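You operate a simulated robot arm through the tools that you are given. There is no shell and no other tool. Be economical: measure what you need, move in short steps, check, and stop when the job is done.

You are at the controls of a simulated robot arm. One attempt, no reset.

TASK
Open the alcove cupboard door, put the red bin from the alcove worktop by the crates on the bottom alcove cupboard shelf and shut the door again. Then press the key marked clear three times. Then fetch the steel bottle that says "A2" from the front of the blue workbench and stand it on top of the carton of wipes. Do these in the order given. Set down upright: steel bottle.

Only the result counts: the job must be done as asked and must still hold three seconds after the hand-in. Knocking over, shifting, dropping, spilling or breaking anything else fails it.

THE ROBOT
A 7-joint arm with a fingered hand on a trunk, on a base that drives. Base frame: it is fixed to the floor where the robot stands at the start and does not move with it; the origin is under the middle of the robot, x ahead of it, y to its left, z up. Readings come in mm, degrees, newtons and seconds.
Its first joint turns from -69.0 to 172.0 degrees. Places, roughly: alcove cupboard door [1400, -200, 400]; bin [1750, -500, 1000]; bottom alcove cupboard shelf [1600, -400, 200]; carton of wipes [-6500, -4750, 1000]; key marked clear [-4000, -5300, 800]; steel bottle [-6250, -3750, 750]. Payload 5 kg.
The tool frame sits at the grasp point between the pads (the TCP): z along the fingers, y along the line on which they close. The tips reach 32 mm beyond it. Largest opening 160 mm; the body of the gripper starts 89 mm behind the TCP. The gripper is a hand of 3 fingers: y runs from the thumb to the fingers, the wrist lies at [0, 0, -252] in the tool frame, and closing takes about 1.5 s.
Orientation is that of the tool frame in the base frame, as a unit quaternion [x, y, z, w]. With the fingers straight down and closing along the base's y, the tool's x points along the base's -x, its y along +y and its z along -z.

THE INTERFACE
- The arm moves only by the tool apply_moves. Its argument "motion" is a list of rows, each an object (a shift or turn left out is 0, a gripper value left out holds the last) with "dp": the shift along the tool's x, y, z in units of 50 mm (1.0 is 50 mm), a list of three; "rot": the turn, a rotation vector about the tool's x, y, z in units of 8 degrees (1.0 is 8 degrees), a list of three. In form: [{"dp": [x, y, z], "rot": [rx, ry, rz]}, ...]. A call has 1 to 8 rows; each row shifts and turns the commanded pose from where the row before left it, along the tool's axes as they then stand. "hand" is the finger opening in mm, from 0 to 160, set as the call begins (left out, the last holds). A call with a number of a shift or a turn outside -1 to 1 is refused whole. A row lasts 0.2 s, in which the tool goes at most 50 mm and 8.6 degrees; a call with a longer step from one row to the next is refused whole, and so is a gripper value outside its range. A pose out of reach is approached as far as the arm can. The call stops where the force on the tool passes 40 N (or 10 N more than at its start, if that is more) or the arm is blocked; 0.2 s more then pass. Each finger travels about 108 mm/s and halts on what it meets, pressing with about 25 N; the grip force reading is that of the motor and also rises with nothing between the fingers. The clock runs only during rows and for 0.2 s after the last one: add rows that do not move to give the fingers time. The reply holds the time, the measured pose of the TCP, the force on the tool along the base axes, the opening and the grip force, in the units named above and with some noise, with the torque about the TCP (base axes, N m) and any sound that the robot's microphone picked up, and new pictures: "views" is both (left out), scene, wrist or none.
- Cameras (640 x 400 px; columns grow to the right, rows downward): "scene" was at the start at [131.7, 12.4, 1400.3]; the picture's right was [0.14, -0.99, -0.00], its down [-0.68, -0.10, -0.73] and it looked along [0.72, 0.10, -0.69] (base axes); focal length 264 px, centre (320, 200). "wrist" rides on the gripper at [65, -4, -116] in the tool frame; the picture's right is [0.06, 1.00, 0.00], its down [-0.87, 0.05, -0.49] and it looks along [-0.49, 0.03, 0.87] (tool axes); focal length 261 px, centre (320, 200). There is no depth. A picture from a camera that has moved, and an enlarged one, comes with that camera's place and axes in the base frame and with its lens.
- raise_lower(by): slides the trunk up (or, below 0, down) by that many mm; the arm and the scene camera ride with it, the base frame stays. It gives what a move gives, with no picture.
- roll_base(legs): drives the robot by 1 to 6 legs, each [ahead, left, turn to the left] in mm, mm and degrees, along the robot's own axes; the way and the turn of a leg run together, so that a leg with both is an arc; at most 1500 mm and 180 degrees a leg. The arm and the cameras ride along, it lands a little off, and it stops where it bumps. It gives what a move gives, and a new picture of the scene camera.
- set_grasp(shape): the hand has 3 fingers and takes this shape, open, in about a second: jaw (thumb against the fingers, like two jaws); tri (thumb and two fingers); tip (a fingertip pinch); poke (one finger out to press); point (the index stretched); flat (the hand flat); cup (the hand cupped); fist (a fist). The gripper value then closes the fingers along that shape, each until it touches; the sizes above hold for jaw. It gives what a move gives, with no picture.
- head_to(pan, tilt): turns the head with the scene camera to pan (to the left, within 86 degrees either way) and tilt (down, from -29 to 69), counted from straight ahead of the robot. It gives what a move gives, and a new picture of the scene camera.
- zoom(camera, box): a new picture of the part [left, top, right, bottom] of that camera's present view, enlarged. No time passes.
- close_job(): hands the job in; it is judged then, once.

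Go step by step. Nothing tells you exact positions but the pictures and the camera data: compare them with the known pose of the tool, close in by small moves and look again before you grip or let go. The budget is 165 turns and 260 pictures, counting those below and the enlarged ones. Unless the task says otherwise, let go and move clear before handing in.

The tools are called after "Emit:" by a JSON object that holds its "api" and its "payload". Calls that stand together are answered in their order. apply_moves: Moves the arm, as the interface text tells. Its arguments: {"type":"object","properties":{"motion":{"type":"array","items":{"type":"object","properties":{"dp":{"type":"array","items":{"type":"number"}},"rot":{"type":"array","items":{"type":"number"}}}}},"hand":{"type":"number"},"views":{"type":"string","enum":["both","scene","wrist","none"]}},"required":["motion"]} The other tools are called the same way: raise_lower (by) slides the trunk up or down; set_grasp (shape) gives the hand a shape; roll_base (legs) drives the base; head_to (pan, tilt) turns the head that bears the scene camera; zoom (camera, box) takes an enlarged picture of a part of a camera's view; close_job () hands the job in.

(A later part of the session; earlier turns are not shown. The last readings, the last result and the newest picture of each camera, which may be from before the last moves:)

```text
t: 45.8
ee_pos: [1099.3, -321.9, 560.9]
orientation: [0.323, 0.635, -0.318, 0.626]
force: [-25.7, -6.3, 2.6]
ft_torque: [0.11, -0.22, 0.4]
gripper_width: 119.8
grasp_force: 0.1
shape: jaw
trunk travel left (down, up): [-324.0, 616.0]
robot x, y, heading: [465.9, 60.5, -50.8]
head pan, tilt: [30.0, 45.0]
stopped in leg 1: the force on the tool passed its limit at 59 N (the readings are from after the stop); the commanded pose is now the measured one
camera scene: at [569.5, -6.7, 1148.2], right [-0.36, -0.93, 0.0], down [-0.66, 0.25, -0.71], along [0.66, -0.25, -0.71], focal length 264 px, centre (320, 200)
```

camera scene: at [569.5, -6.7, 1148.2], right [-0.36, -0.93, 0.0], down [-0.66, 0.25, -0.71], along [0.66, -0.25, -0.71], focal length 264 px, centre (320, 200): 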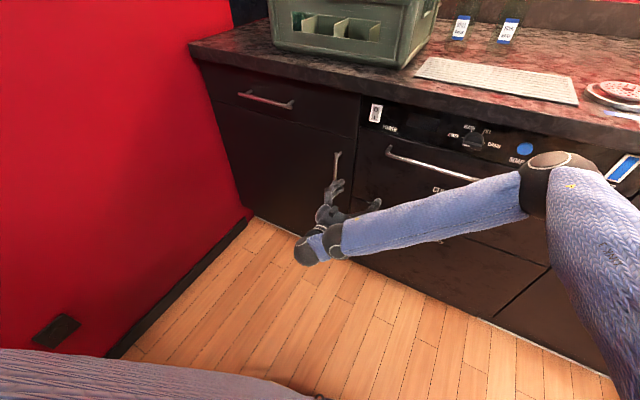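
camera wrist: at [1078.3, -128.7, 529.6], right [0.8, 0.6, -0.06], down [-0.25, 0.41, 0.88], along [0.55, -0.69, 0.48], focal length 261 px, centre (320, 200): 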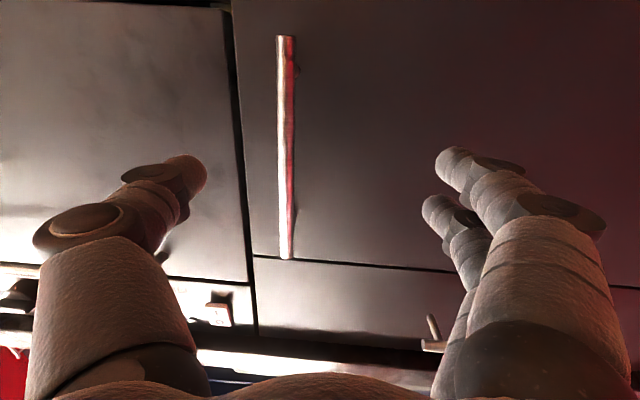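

The base bumped the hand into the handle side because the arm hadn't retreated. I'll ease off right and yaw left, where the wrist has room, then retreat.

Emit:
{"api": "apply_moves", "payload": {"motion": [{"dp": [0, -0.5, 0]}, {"rot": [-1, 0, 0], "dp": [0, -0.3, -0.5]}, {"rot": [-1, 0, 0], "dp": [0, 0, -0.8]}, {"dp": [0, 0, -1]}, {"dp": [0, 0, -1]}]}}

```text
t: 47.0
ee_pos: [1003.2, -283.6, 561.6]
orientation: [0.23, 0.674, -0.224, 0.665]
force: [0.7, 0.0, 0.1]
ft_torque: [0.03, 0.04, -0.04]
gripper_width: 129.9
grasp_force: 0.0
shape: jaw
out of reach, approached as far as the arm can: row 1, 4, 5
trunk travel left (down, up): [-324.0, 616.0]
robot x, y, heading: [462.4, 63.1, -50.8]
head pan, tilt: [30.0, 45.0]
camera scene: at [571.5, -5.3, 1148.1], right [-0.36, -0.93, 0.0], down [-0.66, 0.25, -0.71], along [0.66, -0.25, -0.71], focal length 264 px, centre (320, 200)
camera wrist: at [908.6, -214.8, 499.1], right [0.61, 0.79, -0.06], down [-0.35, 0.33, 0.88], along [0.71, -0.51, 0.48], focal length 261 px, centre (320, 200)
```

scene: 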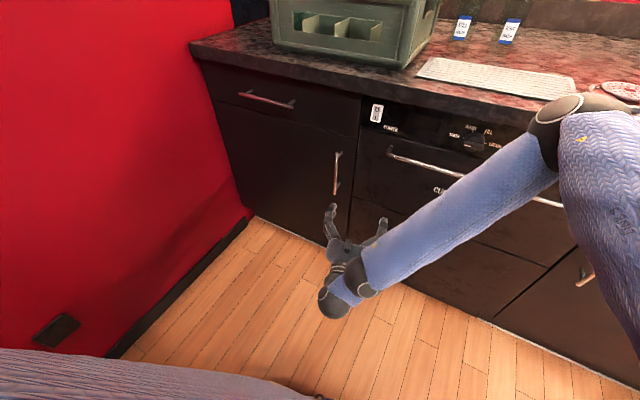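
wrist: 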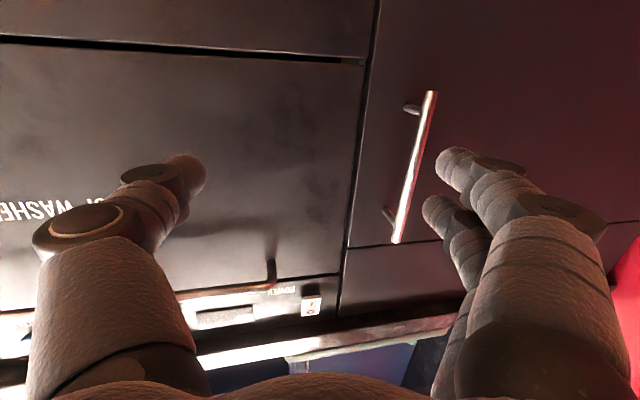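

Hand is clear. Back the base 200, then restore the trunk height.

Emit:
{"api": "roll_base", "payload": {"legs": [[-200, 0, 0]]}}

Emit:
{"api": "raise_lower", "payload": {"by": 230}}

```text
t: 48.5
ee_pos: [897.7, -170.3, 562.2]
orientation: [0.236, 0.672, -0.229, 0.663]
force: [-0.1, -0.4, 0.6]
ft_torque: [-0.04, 0.01, -0.01]
gripper_width: 129.8
grasp_force: 0.0
shape: jaw
trunk travel left (down, up): [-324.0, 616.0]
robot x, y, heading: [366.2, 180.3, -51.6]
head pan, tilt: [30.0, 45.0]
stopped in leg 1: the robot was blocked; the commanded pose is now the measured one
camera scene: at [469.7, 111.8, 1148.0], right [-0.37, -0.93, 0.0], down [-0.66, 0.26, -0.71], along [0.66, -0.26, -0.71], focal length 264 px, centre (320, 200)
```

scene: 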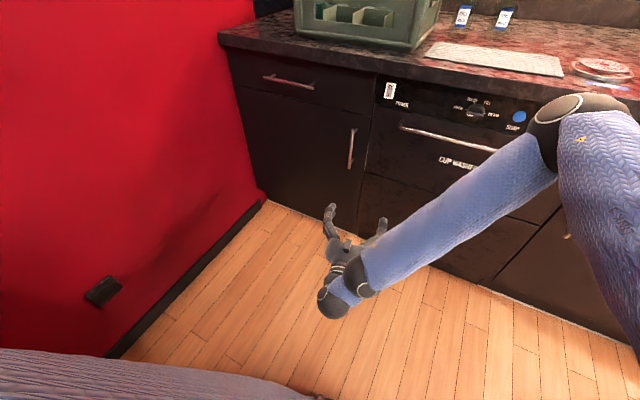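

```text
t: 50.9
ee_pos: [897.1, -170.9, 792.2]
orientation: [0.236, 0.672, -0.229, 0.663]
force: [-0.5, 0.1, 0.0]
ft_torque: [0.0, 0.0, -0.01]
gripper_width: 129.8
grasp_force: 0.1
shape: jaw
trunk travel left (down, up): [-554.0, 386.0]
robot x, y, heading: [358.1, 178.4, -51.8]
head pan, tilt: [30.0, 45.0]
```

Blocked on the left-rear cabinet; go ahead 120 and left 100 so the handle is closer in front of the shoulder.

Emit:
{"api": "roll_base", "payload": {"legs": [[130, 0, 1.5], [0, 100, 0]]}}

```text
t: 52.9
ee_pos: [1068.7, -192.0, 791.1]
orientation: [0.227, 0.676, -0.22, 0.666]
force: [0.5, 0.2, 0.7]
ft_torque: [0.0, 0.0, -0.07]
gripper_width: 129.8
grasp_force: 0.0
shape: jaw
trunk travel left (down, up): [-554.0, 386.0]
robot x, y, heading: [522.8, 146.5, -50.0]
head pan, tilt: [30.0, 45.0]
camera scene: at [634.7, 79.5, 1378.0], right [-0.34, -0.94, 0.0], down [-0.67, 0.24, -0.71], along [0.66, -0.24, -0.71], focal length 264 px, centre (320, 200)
```

scene: 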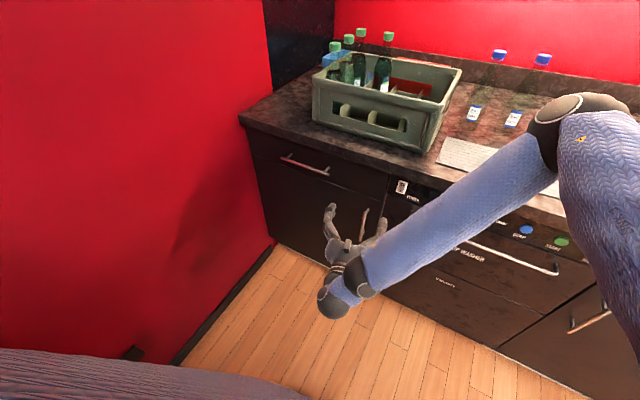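

Now handle is ~748 ahead, 217 left; the hand is right in line. Go down 185 and yaw square.

Emit:
{"api": "apply_moves", "payload": {"motion": [{"dp": [1, 0, 0]}, {"dp": [1, 0, 0]}, {"dp": [0.9, 0, 0]}, {"dp": [0.8, 0, 0], "rot": [0.8, 0, 0]}, {"rot": [0.9, 0, 0]}, {}]}}

```text
t: 54.3
ee_pos: [1080.9, -203.2, 594.0]
orientation: [0.284, 0.657, -0.275, 0.642]
force: [0.5, 0.2, 0.3]
ft_torque: [0.01, 0.02, 0.01]
gripper_width: 129.9
grasp_force: 0.1
shape: jaw
out of reach, approached as far as the arm can: row 4, 5
trunk travel left (down, up): [-554.0, 386.0]
robot x, y, heading: [525.0, 141.2, -50.0]
head pan, tilt: [30.0, 45.0]
camera scene: at [633.2, 78.1, 1378.0], right [-0.34, -0.94, 0.0], down [-0.66, 0.24, -0.71], along [0.66, -0.24, -0.71], focal length 264 px, centre (320, 200)
camera wrist: at [997.8, -119.6, 531.7], right [0.72, 0.69, -0.06], down [-0.29, 0.38, 0.88], along [0.63, -0.62, 0.47], focal length 261 px, centre (320, 200)
```

scene: 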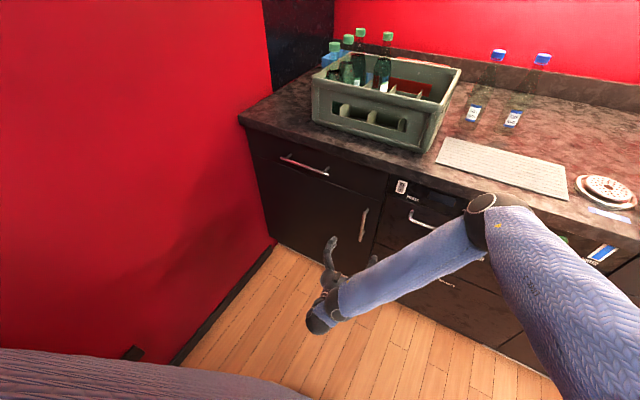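
wrist: 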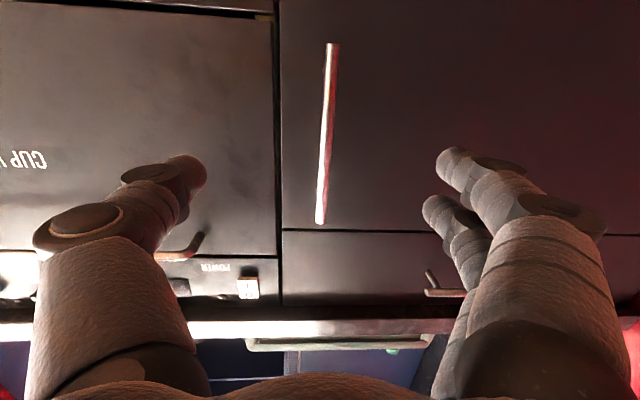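

Bar centred, ~122 mm ahead. Advance.

Emit:
{"api": "apply_moves", "payload": {"motion": [{"dp": [0, 0, 0.8]}, {"dp": [0, 0, 0.8]}, {"dp": [0, 0.04, 0.5]}, {"dp": [0, 0, 0.36]}], "views": "wrist"}}

```text
t: 55.3
ee_pos: [1169.6, -291.0, 591.6]
orientation: [0.283, 0.657, -0.275, 0.642]
force: [-0.7, 1.1, 0.1]
ft_torque: [-0.01, 0.02, -0.11]
gripper_width: 129.9
grasp_force: 0.0
shape: jaw
trunk travel left (down, up): [-554.0, 386.0]
robot x, y, heading: [524.6, 142.3, -50.2]
head pan, tilt: [30.0, 45.0]
camera wrist: at [1086.1, -209.0, 529.3], right [0.72, 0.69, -0.06], down [-0.29, 0.38, 0.88], along [0.63, -0.62, 0.47], focal length 261 px, centre (320, 200)
```

wrist: 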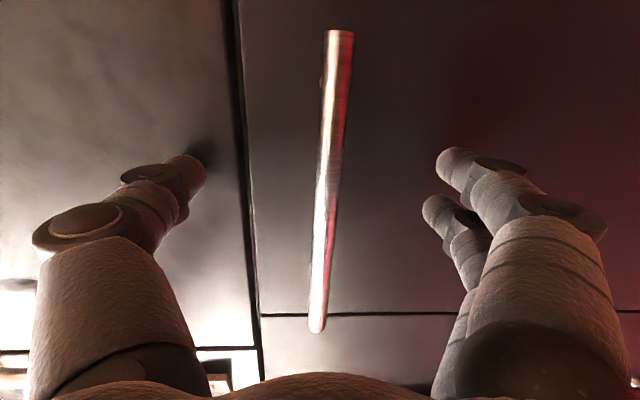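

Depth looks the same as the first (hooked) grip. Close.

Emit:
{"api": "apply_moves", "payload": {"hand": 0, "motion": [{}, {}, {}, {}, {}, {}], "views": "wrist"}}

```text
t: 56.7
ee_pos: [1170.5, -289.2, 591.4]
orientation: [0.284, 0.657, -0.275, 0.642]
force: [-4.4, 17.4, -0.6]
ft_torque: [-0.04, -0.07, -1.29]
gripper_width: 51.7
grasp_force: 25.1
shape: jaw
trunk travel left (down, up): [-554.0, 386.0]
robot x, y, heading: [525.9, 144.7, -49.9]
head pan, tilt: [30.0, 45.0]
camera wrist: at [1086.0, -207.5, 529.5], right [0.72, 0.69, -0.06], down [-0.29, 0.38, 0.88], along [0.63, -0.62, 0.47], focal length 261 px, centre (320, 200)
```

wrist: 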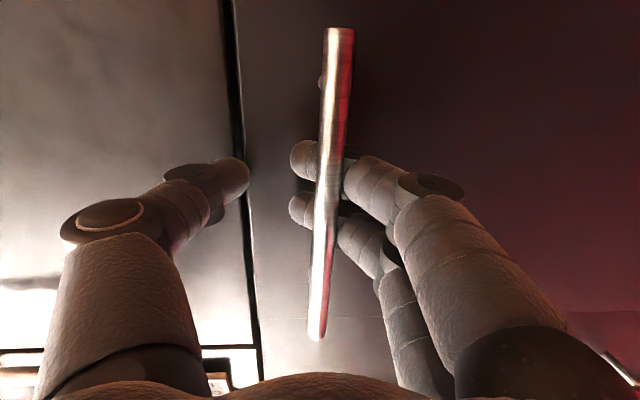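

The fingers hook behind the bar. Pull gently along the arc.

Emit:
{"api": "apply_moves", "payload": {"motion": [{"dp": [0, 0.1, -0.4]}, {"dp": [0, 0.15, -0.5]}, {"dp": [0, 0.2, -0.5]}, {"dp": [0, 0.22, -0.5]}, {}]}}

```text
t: 57.9
ee_pos: [1128.4, -199.8, 594.9]
orientation: [0.284, 0.657, -0.275, 0.641]
force: [-14.7, -10.2, -24.5]
ft_torque: [1.26, -0.52, -1.6]
gripper_width: 52.9
grasp_force: 25.0
shape: jaw
trunk travel left (down, up): [-554.0, 386.0]
robot x, y, heading: [524.4, 142.6, -50.1]
head pan, tilt: [30.0, 45.0]
camera scene: at [633.7, 76.9, 1377.8], right [-0.34, -0.94, 0.0], down [-0.66, 0.24, -0.71], along [0.66, -0.24, -0.71], focal length 264 px, centre (320, 200)
camera wrist: at [1044.4, -117.6, 532.9], right [0.72, 0.69, -0.06], down [-0.29, 0.38, 0.88], along [0.63, -0.62, 0.47], focal length 261 px, centre (320, 200)
```

scene: 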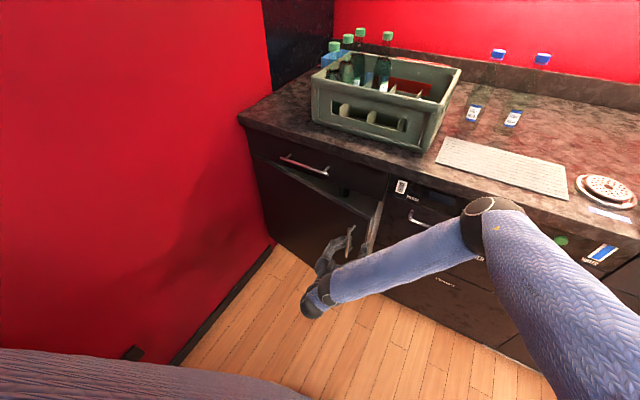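
wrist: 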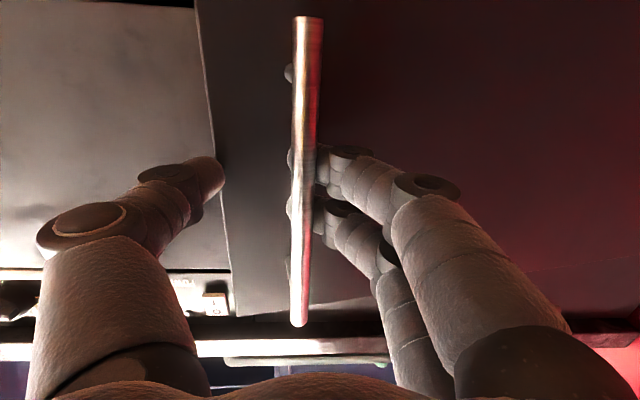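

Door at ~13°, still hooked. Continue the arc to ~30°.

Emit:
{"api": "apply_moves", "payload": {"motion": [{"dp": [0, 0.22, -0.5]}, {"dp": [0, 0.25, -0.5]}, {"dp": [0, 0.42, -0.6], "rot": [-0.3, 0, 0]}, {"dp": [0, 0.5, -0.6], "rot": [-0.3, 0, 0]}]}}

```text
t: 58.9
ee_pos: [1116.7, -85.3, 594.7]
orientation: [0.256, 0.668, -0.247, 0.653]
force: [-35.7, -14.7, 13.5]
ft_torque: [-1.17, 0.6, -2.56]
gripper_width: 53.9
grasp_force: 25.4
shape: jaw
out of reach, approached as far as the arm can: row 2, 3, 4
trunk travel left (down, up): [-554.0, 386.0]
robot x, y, heading: [523.5, 140.4, -50.4]
head pan, tilt: [30.0, 45.0]
camera scene: at [630.7, 78.9, 1378.5], right [-0.34, -0.94, 0.0], down [-0.66, 0.24, -0.71], along [0.66, -0.24, -0.71], focal length 264 px, centre (320, 200)
camera wrist: at [1025.7, -10.4, 532.4], right [0.66, 0.75, -0.06], down [-0.32, 0.35, 0.88], along [0.68, -0.56, 0.47], focal length 261 px, centre (320, 200)
```

scene: 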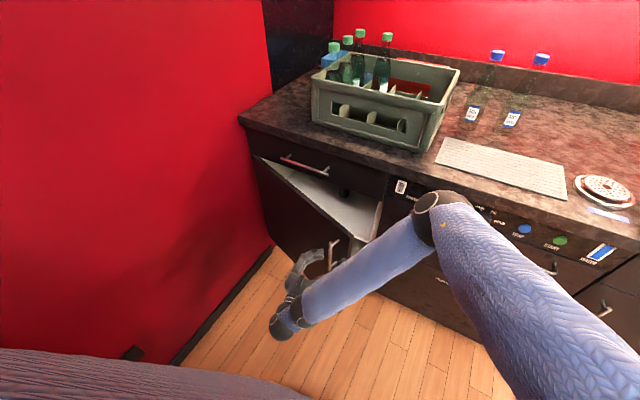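
wrist: 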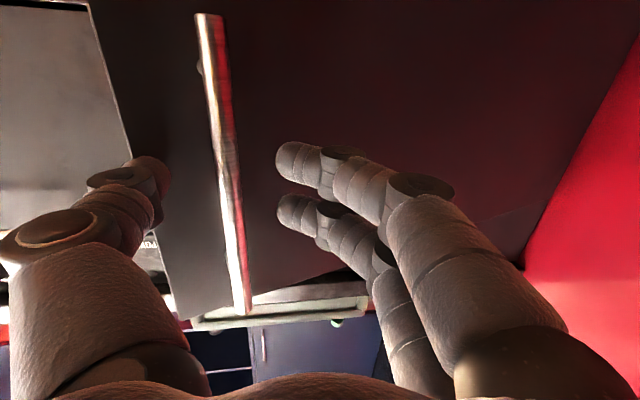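

The thumb now bears on the door's free edge. Push on left/back with more left yaw.

Emit:
{"api": "apply_moves", "payload": {"motion": [{"dp": [0, 0.2, -0.5], "rot": [-0.5, 0, 0]}, {"dp": [0, 0.3, -0.5], "rot": [-0.5, 0, 0]}, {"dp": [0, 0.3, -0.5], "rot": [-0.5, 0, 0]}]}}

```text
t: 59.7
ee_pos: [1090.2, -10.0, 592.1]
orientation: [0.187, 0.692, -0.174, 0.675]
force: [-45.5, -13.2, 12.3]
ft_torque: [-1.3, 0.38, -4.51]
gripper_width: 54.3
grasp_force: 24.4
shape: jaw
out of reach, approached as far as the arm can: row 3
trunk travel left (down, up): [-554.0, 386.0]
robot x, y, heading: [523.6, 144.0, -50.2]
head pan, tilt: [30.0, 45.0]
camera scene: at [630.4, 78.4, 1378.3], right [-0.34, -0.94, 0.0], down [-0.66, 0.24, -0.71], along [0.67, -0.24, -0.71], focal length 264 px, centre (320, 200)
camera wrist: at [986.2, 44.4, 530.2], right [0.49, 0.87, -0.05], down [-0.38, 0.27, 0.88], along [0.78, -0.41, 0.47], focal length 261 px, centre (320, 200)
```

scene: 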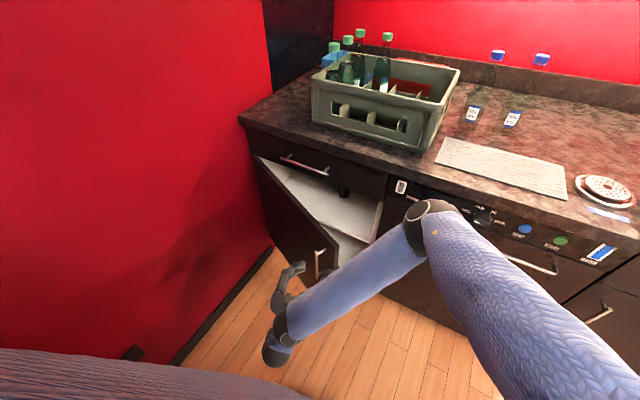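
wrist: 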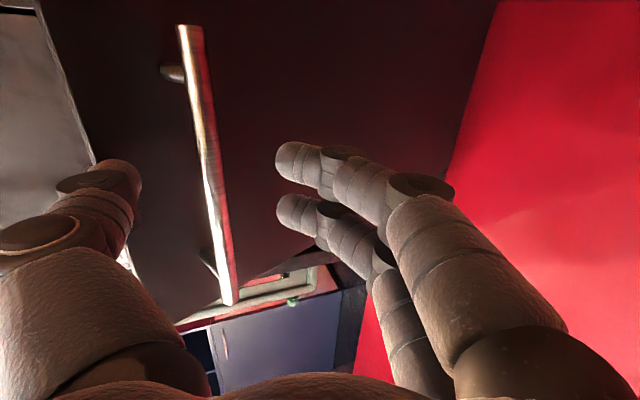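

The thumb is swinging the door from its inner edge; it's ~42° open. Continue.

Emit:
{"api": "apply_moves", "payload": {"motion": [{"dp": [0, 0.6, -0.3], "rot": [-0.3, 0, 0]}, {"dp": [0, 0.6, -0.25], "rot": [-0.3, 0, 0]}, {"dp": [0, 0.6, -0.2], "rot": [-0.3, 0, 0]}]}}

```text
t: 60.1
ee_pos: [1092.6, 1.6, 590.4]
orientation: [0.179, 0.693, -0.169, 0.678]
force: [-50.0, -12.5, 13.0]
ft_torque: [-1.43, 0.5, -5.08]
gripper_width: 55.1
grasp_force: 24.7
shape: jaw
out of reach, approached as far as the arm can: row 1
trunk travel left (down, up): [-554.0, 386.0]
robot x, y, heading: [526.5, 147.0, -50.3]
head pan, tilt: [30.0, 45.0]
stopped in row 1: the force on the tool passed its limit at 64 N (the readings are from after the stop); the commanded pose is now the measured one
camera scene: at [629.5, 78.0, 1378.3], right [-0.35, -0.94, 0.0], down [-0.66, 0.24, -0.71], along [0.67, -0.24, -0.71], focal length 264 px, centre (320, 200)
camera wrist: at [987.5, 54.6, 529.1], right [0.47, 0.88, -0.05], down [-0.39, 0.26, 0.88], along [0.79, -0.4, 0.47], focal length 261 px, centre (320, 200)
```

scene: 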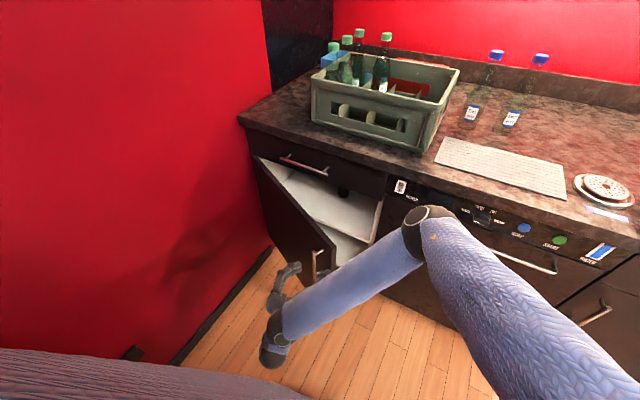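
wrist: 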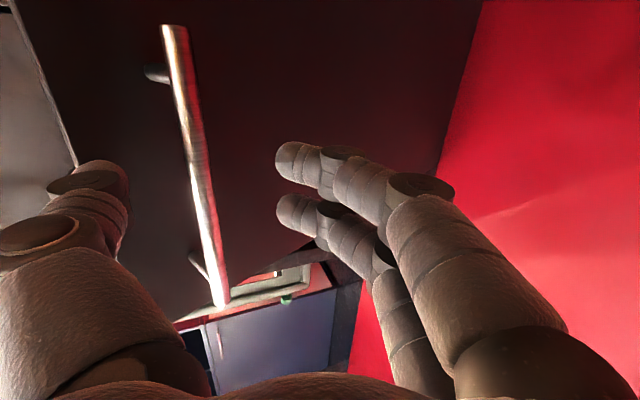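

The force is mostly along the door plane; I need to move back. The arm is limited that way, so use the base: back 60.

Emit:
{"api": "roll_base", "payload": {"legs": [[-60, 10, 0]]}}

```text
t: 61.0
ee_pos: [1079.5, -4.7, 589.3]
orientation: [0.189, 0.693, -0.175, 0.673]
force: [-36.3, -9.4, 7.8]
ft_torque: [-0.79, 0.19, -3.56]
gripper_width: 53.6
grasp_force: 25.2
shape: jaw
trunk travel left (down, up): [-554.0, 386.0]
robot x, y, heading: [514.8, 151.4, -51.3]
head pan, tilt: [30.0, 45.0]
stopped in leg 1: the robot was blocked; the commanded pose is now the measured one
camera scene: at [621.0, 79.8, 1378.3], right [-0.37, -0.93, 0.0], down [-0.66, 0.26, -0.71], along [0.66, -0.26, -0.71], focal length 264 px, centre (320, 200)
```

scene: 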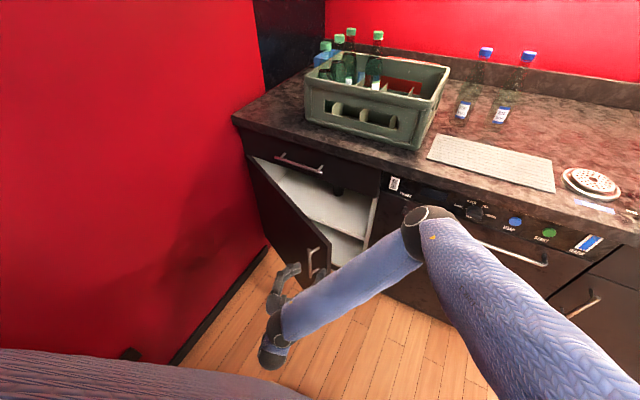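

Base is blocked behind. The door's at ~45°; I'll open the hand (thumb goes off the edge) and withdraw along the finger axis.

Emit:
{"api": "apply_moves", "payload": {"hand": 150, "motion": [{}, {}, {"dp": [0, 0, -0.6]}, {"dp": [0, 0, -0.8]}, {"dp": [0, 0, -0.8]}]}}

```text
t: 62.2
ee_pos: [1069.7, 2.6, 575.9]
orientation: [0.187, 0.7, -0.169, 0.668]
force: [-8.1, -1.8, 1.6]
ft_torque: [-0.18, 0.03, -0.76]
gripper_width: 151.2
grasp_force: 0.1
shape: jaw
out of reach, approached as far as the arm can: row 3, 4, 5
trunk travel left (down, up): [-554.0, 386.0]
robot x, y, heading: [516.1, 148.0, -51.6]
head pan, tilt: [30.0, 45.0]
camera scene: at [623.4, 80.7, 1378.1], right [-0.37, -0.93, 0.0], down [-0.66, 0.26, -0.71], along [0.66, -0.26, -0.71], focal length 264 px, centre (320, 200)
camera wrist: at [965.8, 58.5, 517.8], right [0.48, 0.87, -0.05], down [-0.37, 0.26, 0.89], along [0.79, -0.42, 0.45], focal length 261 px, centre (320, 200)
```

scene: 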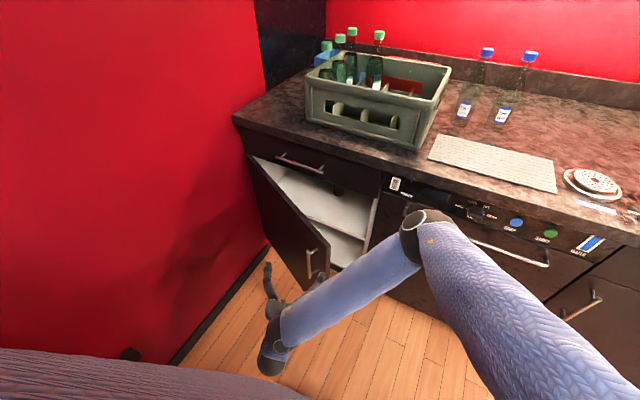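
wrist: 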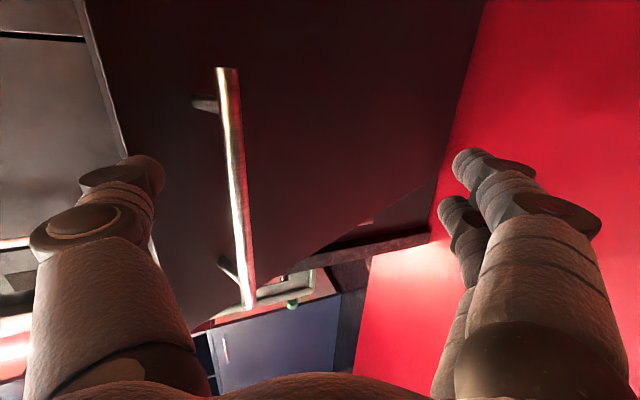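

The door stays open at ~45°. Lift the hand straight up over the door's top.

Emit:
{"api": "apply_moves", "payload": {"motion": [{"dp": [-0.8, -0.1, 0]}, {"dp": [-1, 0, 0]}, {"dp": [-1, 0, 0]}, {"dp": [-1, 0, 0]}, {"dp": [-1, 0, 0]}, {"dp": [-1, 0, 0]}]}}

```text
t: 63.6
ee_pos: [1101.7, -28.9, 862.2]
orientation: [0.187, 0.694, -0.172, 0.674]
force: [0.0, 1.0, 1.3]
ft_torque: [0.0, 0.02, 0.01]
gripper_width: 149.9
grasp_force: 0.0
shape: jaw
out of reach, approached as far as the arm can: row 1, 2, 3, 4, 5, 6
trunk travel left (down, up): [-554.0, 386.0]
robot x, y, heading: [520.4, 151.7, -51.4]
head pan, tilt: [30.0, 45.0]
camera scene: at [623.5, 80.8, 1378.0], right [-0.37, -0.93, 0.0], down [-0.66, 0.26, -0.71], along [0.66, -0.26, -0.71], focal length 264 px, centre (320, 200)
camera wrist: at [996.9, 26.0, 801.4], right [0.49, 0.87, -0.05], down [-0.38, 0.27, 0.89], along [0.78, -0.42, 0.46], focal length 261 px, centre (320, 200)
```

scene: 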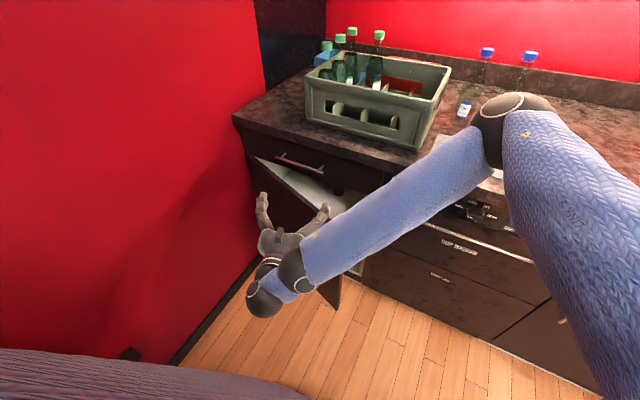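
wrist: 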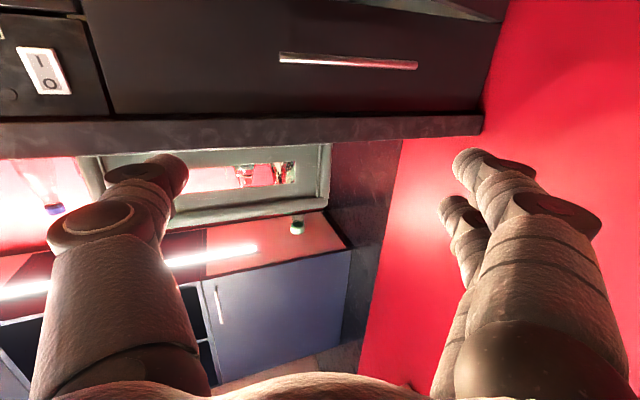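

Door stays. Now move right ~100 (inside of the edge) and then go down, to push the inner face.

Emit:
{"api": "apply_moves", "payload": {"motion": [{"dp": [0, -1, 0]}, {"dp": [0, -1, 0]}, {"dp": [0, -0.4, 0]}, {"dp": [1, 0, 0]}, {"dp": [1, 0, 0]}]}}

```text
t: 64.8
ee_pos: [1041.0, -131.9, 760.4]
orientation: [0.188, 0.694, -0.174, 0.673]
force: [-0.3, -0.8, 0.8]
ft_torque: [0.01, -0.02, 0.01]
gripper_width: 149.8
grasp_force: 0.0
shape: jaw
trunk travel left (down, up): [-554.0, 386.0]
robot x, y, heading: [517.4, 151.9, -51.7]
head pan, tilt: [30.0, 45.0]
camera scene: at [623.9, 81.3, 1378.2], right [-0.37, -0.93, 0.0], down [-0.66, 0.26, -0.71], along [0.66, -0.26, -0.71], focal length 264 px, centre (320, 200)
camera wrist: at [936.6, -74.9, 699.5], right [0.49, 0.87, -0.05], down [-0.38, 0.27, 0.89], along [0.78, -0.42, 0.46], focal length 261 px, centre (320, 200)
```

scene: 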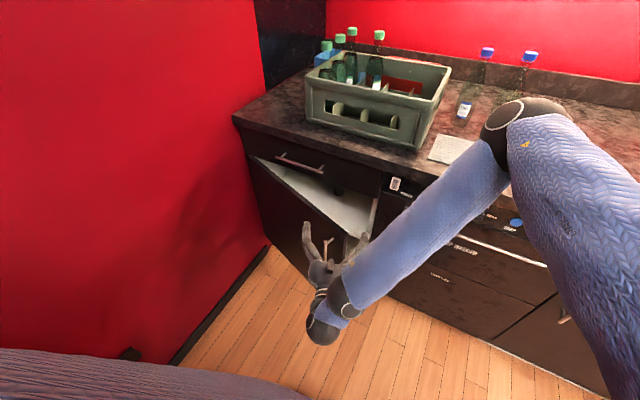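
wrist: 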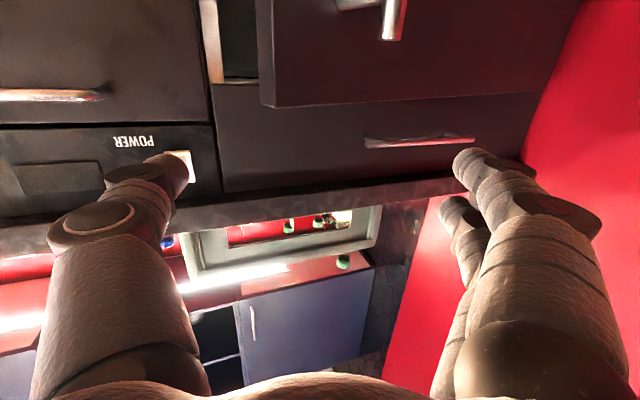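

The door is actually ~29° open, with the edge right below the hand. Move another 150 right before going down, hand closed.

Emit:
{"api": "apply_moves", "payload": {"hand": 0, "motion": [{"dp": [0, -1, 0]}, {"dp": [0, -1, 0]}, {"dp": [0, -1, 0]}, {"dp": [1, 0, 0]}, {"dp": [1, 0, 0]}, {"dp": [1, 0, 0]}]}}

```text
t: 66.2
ee_pos: [992.7, -264.5, 612.1]
orientation: [0.189, 0.697, -0.172, 0.67]
force: [-0.1, -0.7, 0.8]
ft_torque: [-0.03, 0.0, 0.02]
gripper_width: 0.0
grasp_force: 24.8
shape: jaw
out of reach, approached as far as the arm can: row 4, 5, 6
trunk travel left (down, up): [-554.0, 386.0]
robot x, y, heading: [518.7, 148.6, -51.5]
head pan, tilt: [30.0, 45.0]
camera scene: at [624.0, 80.3, 1378.2], right [-0.37, -0.93, 0.0], down [-0.66, 0.26, -0.71], along [0.66, -0.26, -0.71], focal length 264 px, centre (320, 200)
camera wrist: at [889.1, -208.8, 552.8], right [0.49, 0.87, -0.05], down [-0.37, 0.26, 0.89], along [0.79, -0.42, 0.45], focal length 261 px, centre (320, 200)
```

scene: 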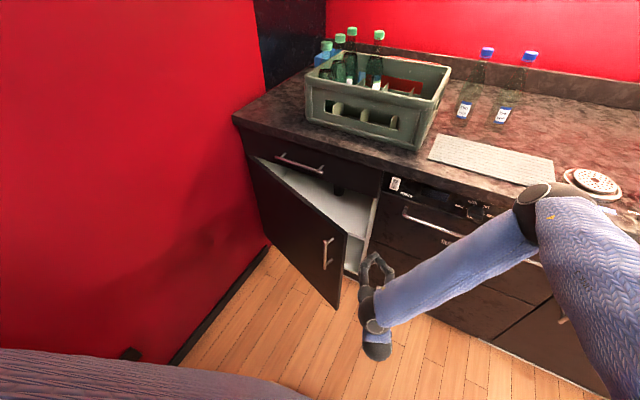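
wrist: 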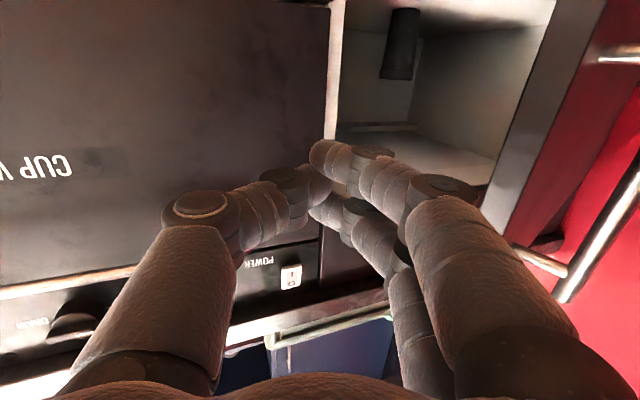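

The hand is inside the door's edge. Sweep left to push the door further.

Emit:
{"api": "apply_moves", "payload": {"motion": [{"dp": [0, 1, 0]}, {"dp": [0, 1, 0]}, {"dp": [0, 1, 0]}, {"dp": [0, 1, 0]}, {"dp": [0, 1, 0]}]}}

```text
t: 66.8
ee_pos: [1036.6, -185.5, 610.1]
orientation: [0.188, 0.693, -0.176, 0.673]
force: [-28.7, -11.3, 11.0]
ft_torque: [0.25, -0.21, 0.22]
gripper_width: 0.0
grasp_force: 24.9
shape: jaw
trunk travel left (down, up): [-554.0, 386.0]
robot x, y, heading: [518.4, 149.9, -51.9]
head pan, tilt: [30.0, 45.0]
stopped in row 3: the force on the tool passed its limit at 58 N (the readings are from after the stop); the commanded pose is now the measured one
camera scene: at [621.8, 79.7, 1378.3], right [-0.37, -0.93, 0.0], down [-0.66, 0.26, -0.71], along [0.66, -0.26, -0.71], focal length 264 px, centre (320, 200)
camera wrist: at [932.6, -130.2, 549.4], right [0.49, 0.87, -0.05], down [-0.38, 0.27, 0.89], along [0.78, -0.42, 0.46], focal length 261 px, centre (320, 200)
```

scene: 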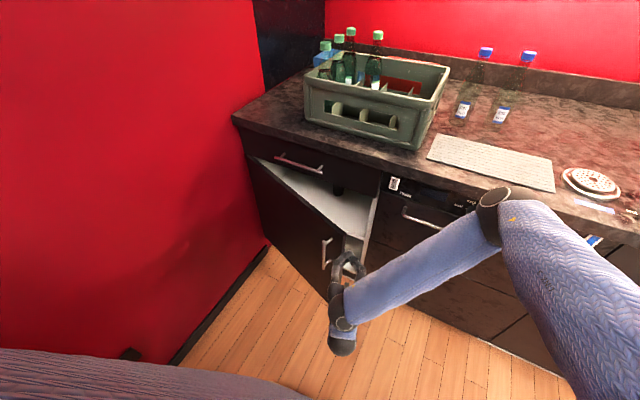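
wrist: 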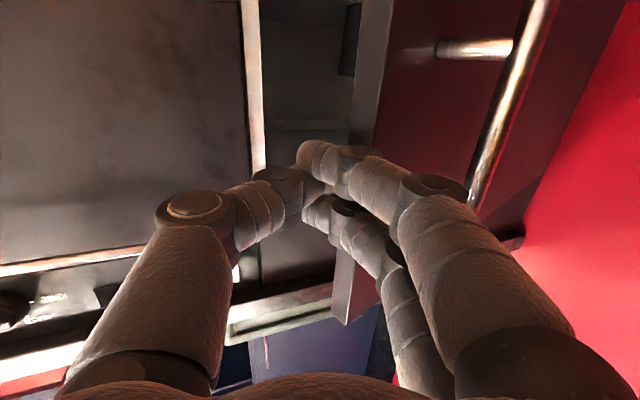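

The fingers met the edge itself. Ease right, go ~90 deeper, then sweep left again.

Emit:
{"api": "apply_moves", "payload": {"motion": [{"dp": [0, -0.7, 0]}, {"dp": [0, -0.5, 0.5]}, {"dp": [0, 0, 0.8]}, {"dp": [0, 0, 0.7]}, {"dp": [0, 0.6, 0]}, {"dp": [0, 0.6, 0]}]}}

```text
t: 68.2
ee_pos: [1124.7, -232.9, 605.9]
orientation: [0.188, 0.694, -0.175, 0.673]
force: [0.0, -0.3, -0.5]
ft_torque: [0.02, 0.01, -0.03]
gripper_width: 0.1
grasp_force: 24.8
shape: jaw
trunk travel left (down, up): [-554.0, 386.0]
robot x, y, heading: [520.8, 146.4, -51.6]
head pan, tilt: [30.0, 45.0]
camera scene: at [623.7, 80.6, 1378.1], right [-0.37, -0.93, 0.0], down [-0.66, 0.26, -0.71], along [0.66, -0.26, -0.71], focal length 264 px, centre (320, 200)
camera wrist: at [1020.5, -178.3, 544.7], right [0.49, 0.87, -0.05], down [-0.38, 0.27, 0.89], along [0.78, -0.42, 0.46], focal length 261 px, centre (320, 200)
```

scene: 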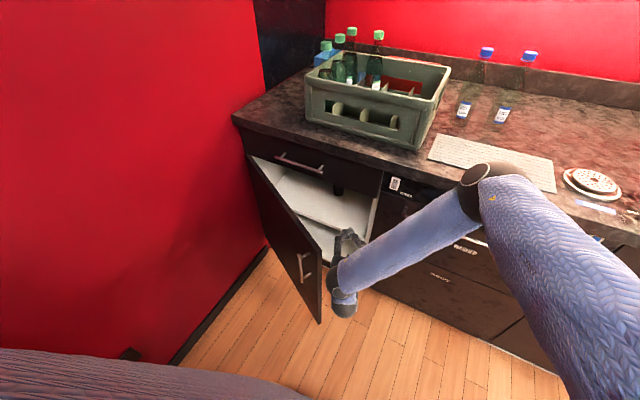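
wrist: 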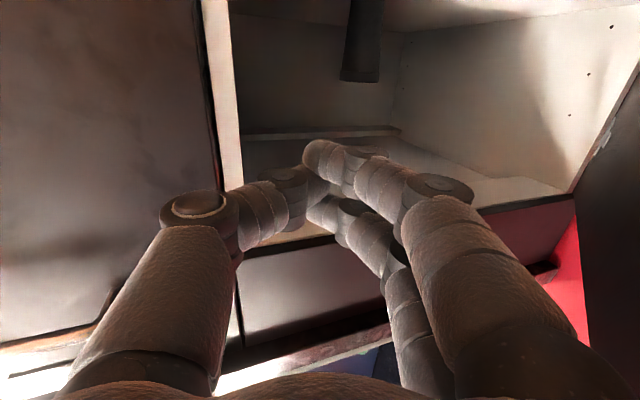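

Door swings open freely now. Continue sweeping left.

Emit:
{"api": "apply_moves", "payload": {"motion": [{"dp": [0, 0.9, 0]}, {"dp": [0, 0.9, 0]}, {"dp": [0, 0.9, -0.2]}, {"dp": [0, 0.9, -0.2]}, {"dp": [0, 0.9, -0.2]}]}}

```text
t: 69.4
ee_pos: [1205.8, -20.8, 611.8]
orientation: [0.192, 0.693, -0.173, 0.674]
force: [0.9, -0.4, 1.5]
ft_torque: [0.02, 0.09, 0.11]
gripper_width: 0.0
grasp_force: 25.0
shape: jaw
out of reach, approached as far as the arm can: row 5
trunk travel left (down, up): [-554.0, 386.0]
robot x, y, heading: [516.5, 149.9, -51.2]
head pan, tilt: [30.0, 45.0]
camera scene: at [622.6, 81.1, 1378.2], right [-0.37, -0.93, 0.0], down [-0.66, 0.26, -0.71], along [0.66, -0.26, -0.71], focal length 264 px, centre (320, 200)
camera wrist: at [1102.8, 34.7, 550.1], right [0.5, 0.87, -0.04], down [-0.38, 0.27, 0.88], along [0.78, -0.42, 0.46], focal length 261 px, centre (320, 200)
```

scene: 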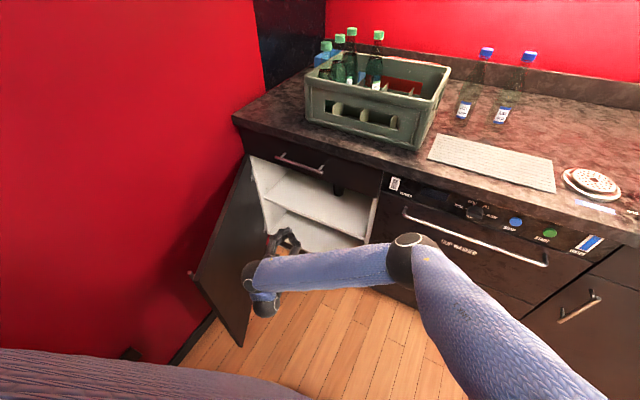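
wrist: 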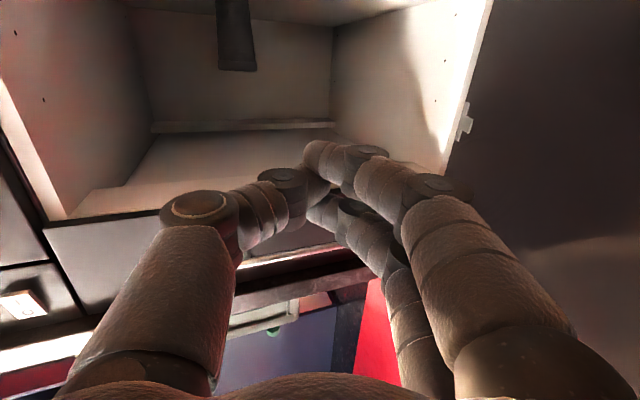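

The door is open ~90°. Withdraw the hand and look inside and at the bin.

Emit:
{"api": "apply_moves", "payload": {"motion": [{"dp": [0, -0.7, -0.5]}, {"dp": [0, -0.7, -0.5]}, {"dp": [0, -0.7, -0.5]}, {"dp": [0, -0.7, -0.5]}, {"dp": [0, -0.8, 0]}, {"dp": [0, -0.8, 0]}, {"dp": [0, -0.8, 0]}]}}

```text
t: 71.0
ee_pos: [1009.0, -206.2, 613.8]
orientation: [0.187, 0.696, -0.173, 0.671]
force: [0.4, 0.1, 0.5]
ft_torque: [-0.01, -0.01, -0.01]
gripper_width: 0.0
grasp_force: 25.2
shape: jaw
out of reach, approached as far as the arm can: row 6, 7
trunk travel left (down, up): [-554.0, 386.0]
robot x, y, heading: [513.6, 151.2, -51.5]
head pan, tilt: [30.0, 45.0]
camera scene: at [623.5, 79.9, 1378.0], right [-0.37, -0.93, 0.0], down [-0.66, 0.26, -0.71], along [0.66, -0.26, -0.71], focal length 264 px, centre (320, 200)
camera wrist: at [904.7, -150.6, 553.6], right [0.49, 0.87, -0.05], down [-0.37, 0.26, 0.89], along [0.79, -0.42, 0.46], focal length 261 px, centre (320, 200)
```

scene: 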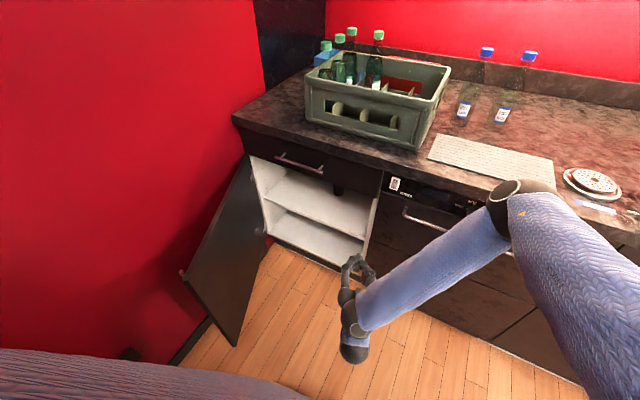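
wrist: 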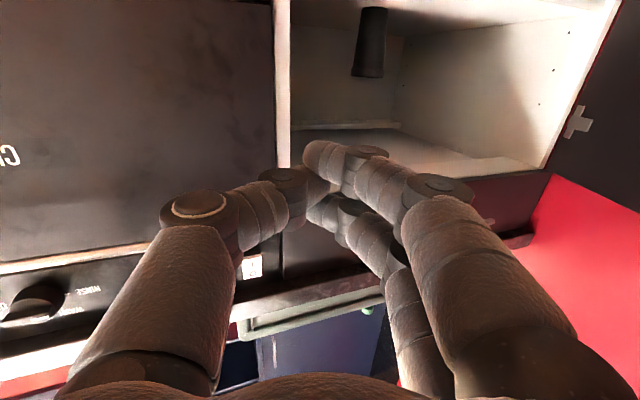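

Door holds open. Now raise the hand above counter level and look at the bin.

Emit:
{"api": "apply_moves", "payload": {"motion": [{"dp": [-1, 0, -0.2]}, {"dp": [-1, 0, 0]}, {"dp": [-1, 0, 0]}, {"dp": [-1, 0, 0]}, {"dp": [-1, 0, 0]}, {"dp": [-1, 0, 0]}, {"dp": [-1, 0, 0]}], "views": "none"}}

Emit:
{"api": "head_to", "payload": {"pan": 22, "tilt": 30}}

```text
refused: row 1 steps farther than a row can; nothing moved
```

```text
t: 71.8
ee_pos: [1010.0, -206.1, 612.9]
orientation: [0.188, 0.697, -0.174, 0.67]
force: [-0.3, 0.5, -0.1]
ft_torque: [-0.01, 0.0, -0.01]
gripper_width: 0.0
grasp_force: 24.8
shape: jaw
trunk travel left (down, up): [-554.0, 386.0]
robot x, y, heading: [521.9, 146.9, -51.9]
head pan, tilt: [22.0, 30.0]
camera scene: at [626.7, 65.8, 1400.6], right [-0.49, -0.87, 0.0], down [-0.44, 0.25, -0.87], along [0.75, -0.43, -0.5], focal length 264 px, centre (320, 200)
```

scene: 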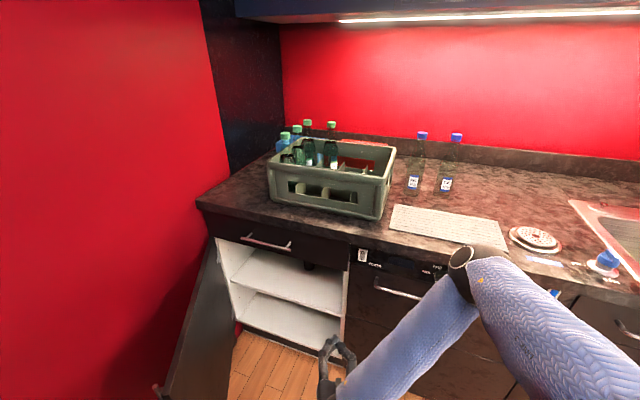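

Emit:
{"api": "zoom", "payload": {"camera": "scene", "box": [240, 100, 480, 250]}}

Emit:
{"api": "apply_moves", "payload": {"motion": [{"dp": [-1, 0, 0]}, {"dp": [-1, 0, 0]}, {"dp": [-1, 0, 0]}, {"dp": [-1, 0, 0]}, {"dp": [-1, 0, 0]}, {"dp": [-1, 0, 0]}, {"dp": [-1, 0, 0]}, {"dp": [-1, 0, 0]}], "views": "scene"}}

```text
2.67 times, centred on (360, 175) of scene
camera zoom: at [626.7, 65.8, 1400.6], right [-0.49, -0.87, 0.0], down [-0.44, 0.25, -0.87], along [0.75, -0.43, -0.5], focal length 704 px, centre (213, 267)
```

zoom: 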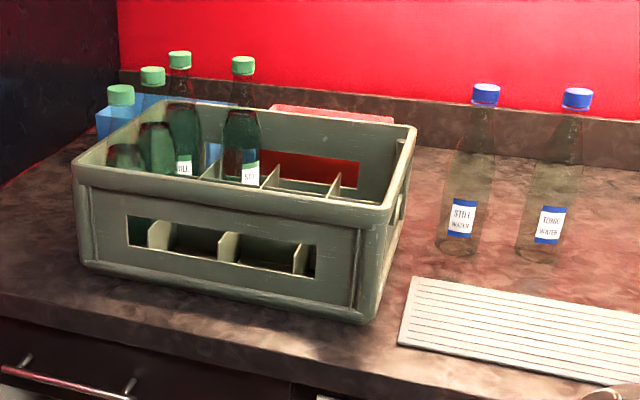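

```text
t: 73.6
ee_pos: [1017.7, -215.8, 1013.8]
orientation: [0.188, 0.694, -0.175, 0.673]
force: [0.1, 0.3, 0.2]
ft_torque: [0.02, 0.06, 0.04]
gripper_width: 0.0
grasp_force: 24.6
shape: jaw
trunk travel left (down, up): [-554.0, 386.0]
robot x, y, heading: [519.7, 147.9, -51.7]
head pan, tilt: [22.0, 30.0]
camera scene: at [626.4, 65.5, 1400.7], right [-0.49, -0.87, 0.0], down [-0.43, 0.25, -0.87], along [0.75, -0.43, -0.5], focal length 264 px, centre (320, 200)
```

scene: 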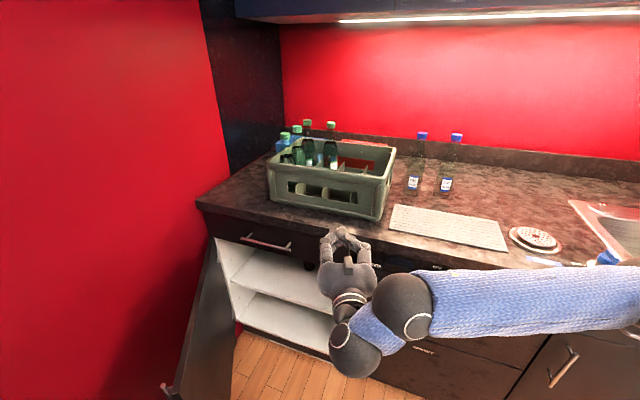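

Behind the crate are a blue bin and a red one. Raise the trunk for a view from above and for clearance.

Emit:
{"api": "raise_lower", "payload": {"by": 300}}

Emit:
{"api": "head_to", "payload": {"pan": 24, "tilt": 45}}

```text
t: 76.6
ee_pos: [1017.2, -216.8, 1314.7]
orientation: [0.187, 0.694, -0.174, 0.673]
force: [-0.4, 0.0, -0.1]
ft_torque: [0.0, -0.01, -0.01]
gripper_width: 0.2
grasp_force: 24.7
shape: jaw
trunk travel left (down, up): [-854.0, 86.0]
robot x, y, heading: [518.8, 147.7, -51.6]
head pan, tilt: [22.0, 30.0]
```

```text
t: 77.3
ee_pos: [1018.1, -216.1, 1313.1]
orientation: [0.187, 0.694, -0.174, 0.673]
force: [0.0, -0.2, 0.1]
ft_torque: [0.02, 0.03, -0.03]
gripper_width: 0.2
grasp_force: 24.7
shape: jaw
trunk travel left (down, up): [-854.0, 86.0]
robot x, y, heading: [515.1, 149.4, -51.5]
head pan, tilt: [24.0, 45.0]
camera scene: at [620.0, 72.6, 1678.1], right [-0.46, -0.89, 0.0], down [-0.63, 0.33, -0.71], along [0.63, -0.33, -0.71], focal length 264 px, centre (320, 200)
```

scene: 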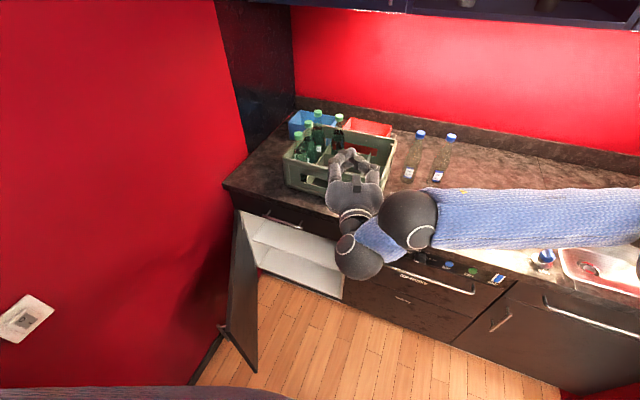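

Emit:
{"api": "zoom", "payload": {"camera": "scene", "box": [260, 90, 480, 220]}}

```text
2.91 times, centred on (370, 155) of scene
camera zoom: at [620.0, 72.6, 1678.1], right [-0.46, -0.89, 0.0], down [-0.63, 0.33, -0.71], along [0.63, -0.33, -0.71], focal length 768 px, centre (174, 331)
```

zoom: 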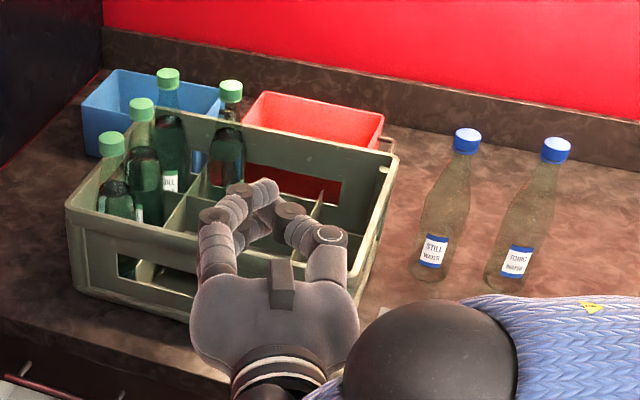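

Red bin: rim about 220×125, centre near (1560,-691), rim z≈1005, with ~130 mm free behind the crate. I'll drive left 150 and ahead 300 to reach it.

Emit:
{"api": "roll_base", "payload": {"legs": [[60, 0, 1], [0, 150, 0], [250, 0, 0]]}}

```text
t: 80.7
ee_pos: [1339.2, -349.4, 1313.0]
orientation: [0.181, 0.696, -0.168, 0.674]
force: [0.2, -0.7, -0.9]
ft_torque: [-0.01, 0.02, 0.02]
gripper_width: 0.1
grasp_force: 24.7
shape: jaw
trunk travel left (down, up): [-854.0, 86.0]
robot x, y, heading: [829.8, 2.8, -50.6]
head pan, tilt: [24.0, 45.0]
camera scene: at [935.8, -70.0, 1678.0], right [-0.45, -0.89, 0.0], down [-0.63, 0.32, -0.71], along [0.63, -0.32, -0.71], focal length 264 px, centre (320, 200)
```

scene: 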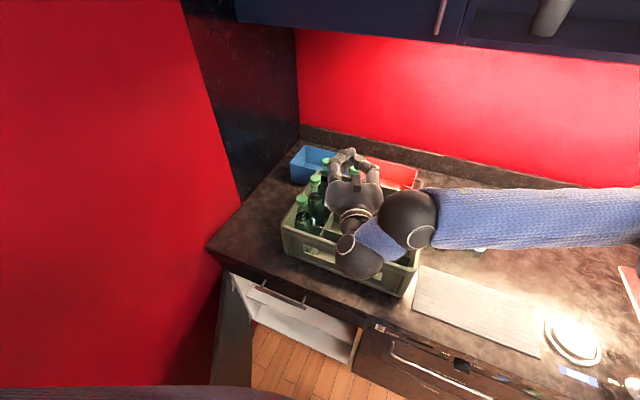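

Base is in place. Now rotate the tool to a 60°-down pitch with closing direction along the depth, in two stages.

Emit:
{"api": "apply_moves", "payload": {"hand": 60, "motion": [{"rot": [0.447, 0.447, 0.775]}, {"rot": [0.447, 0.447, 0.775]}, {"rot": [0.447, 0.447, 0.775]}, {"rot": [0.447, 0.447, 0.775]}, {"rot": [0.447, 0.447, 0.775]}, {"rot": [0.447, 0.447, 0.775]}, {"rot": [0.447, 0.447, 0.775]}], "views": "scene"}}

```text
t: 82.3
ee_pos: [1334.1, -391.1, 1296.3]
orientation: [0.538, 0.671, -0.035, 0.51]
force: [-0.3, 0.0, 0.2]
ft_torque: [0.01, -0.01, 0.07]
gripper_width: 60.0
grasp_force: 0.0
shape: jaw
out of reach, approached as far as the arm can: row 5, 6, 7
trunk travel left (down, up): [-854.0, 86.0]
robot x, y, heading: [833.0, 5.5, -50.5]
head pan, tilt: [24.0, 45.0]
camera scene: at [935.6, -69.0, 1678.1], right [-0.45, -0.9, 0.0], down [-0.63, 0.32, -0.71], along [0.63, -0.32, -0.71], focal length 264 px, centre (320, 200)
```

scene: 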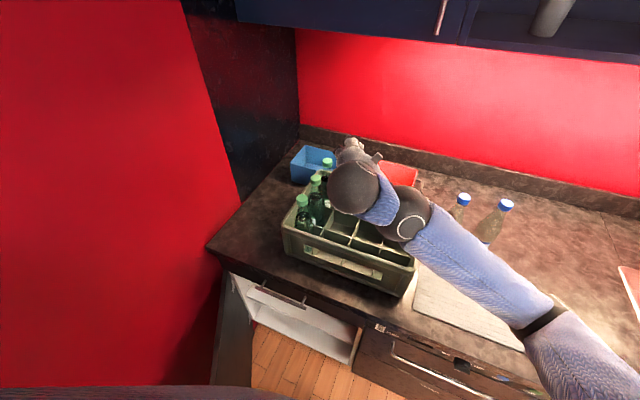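

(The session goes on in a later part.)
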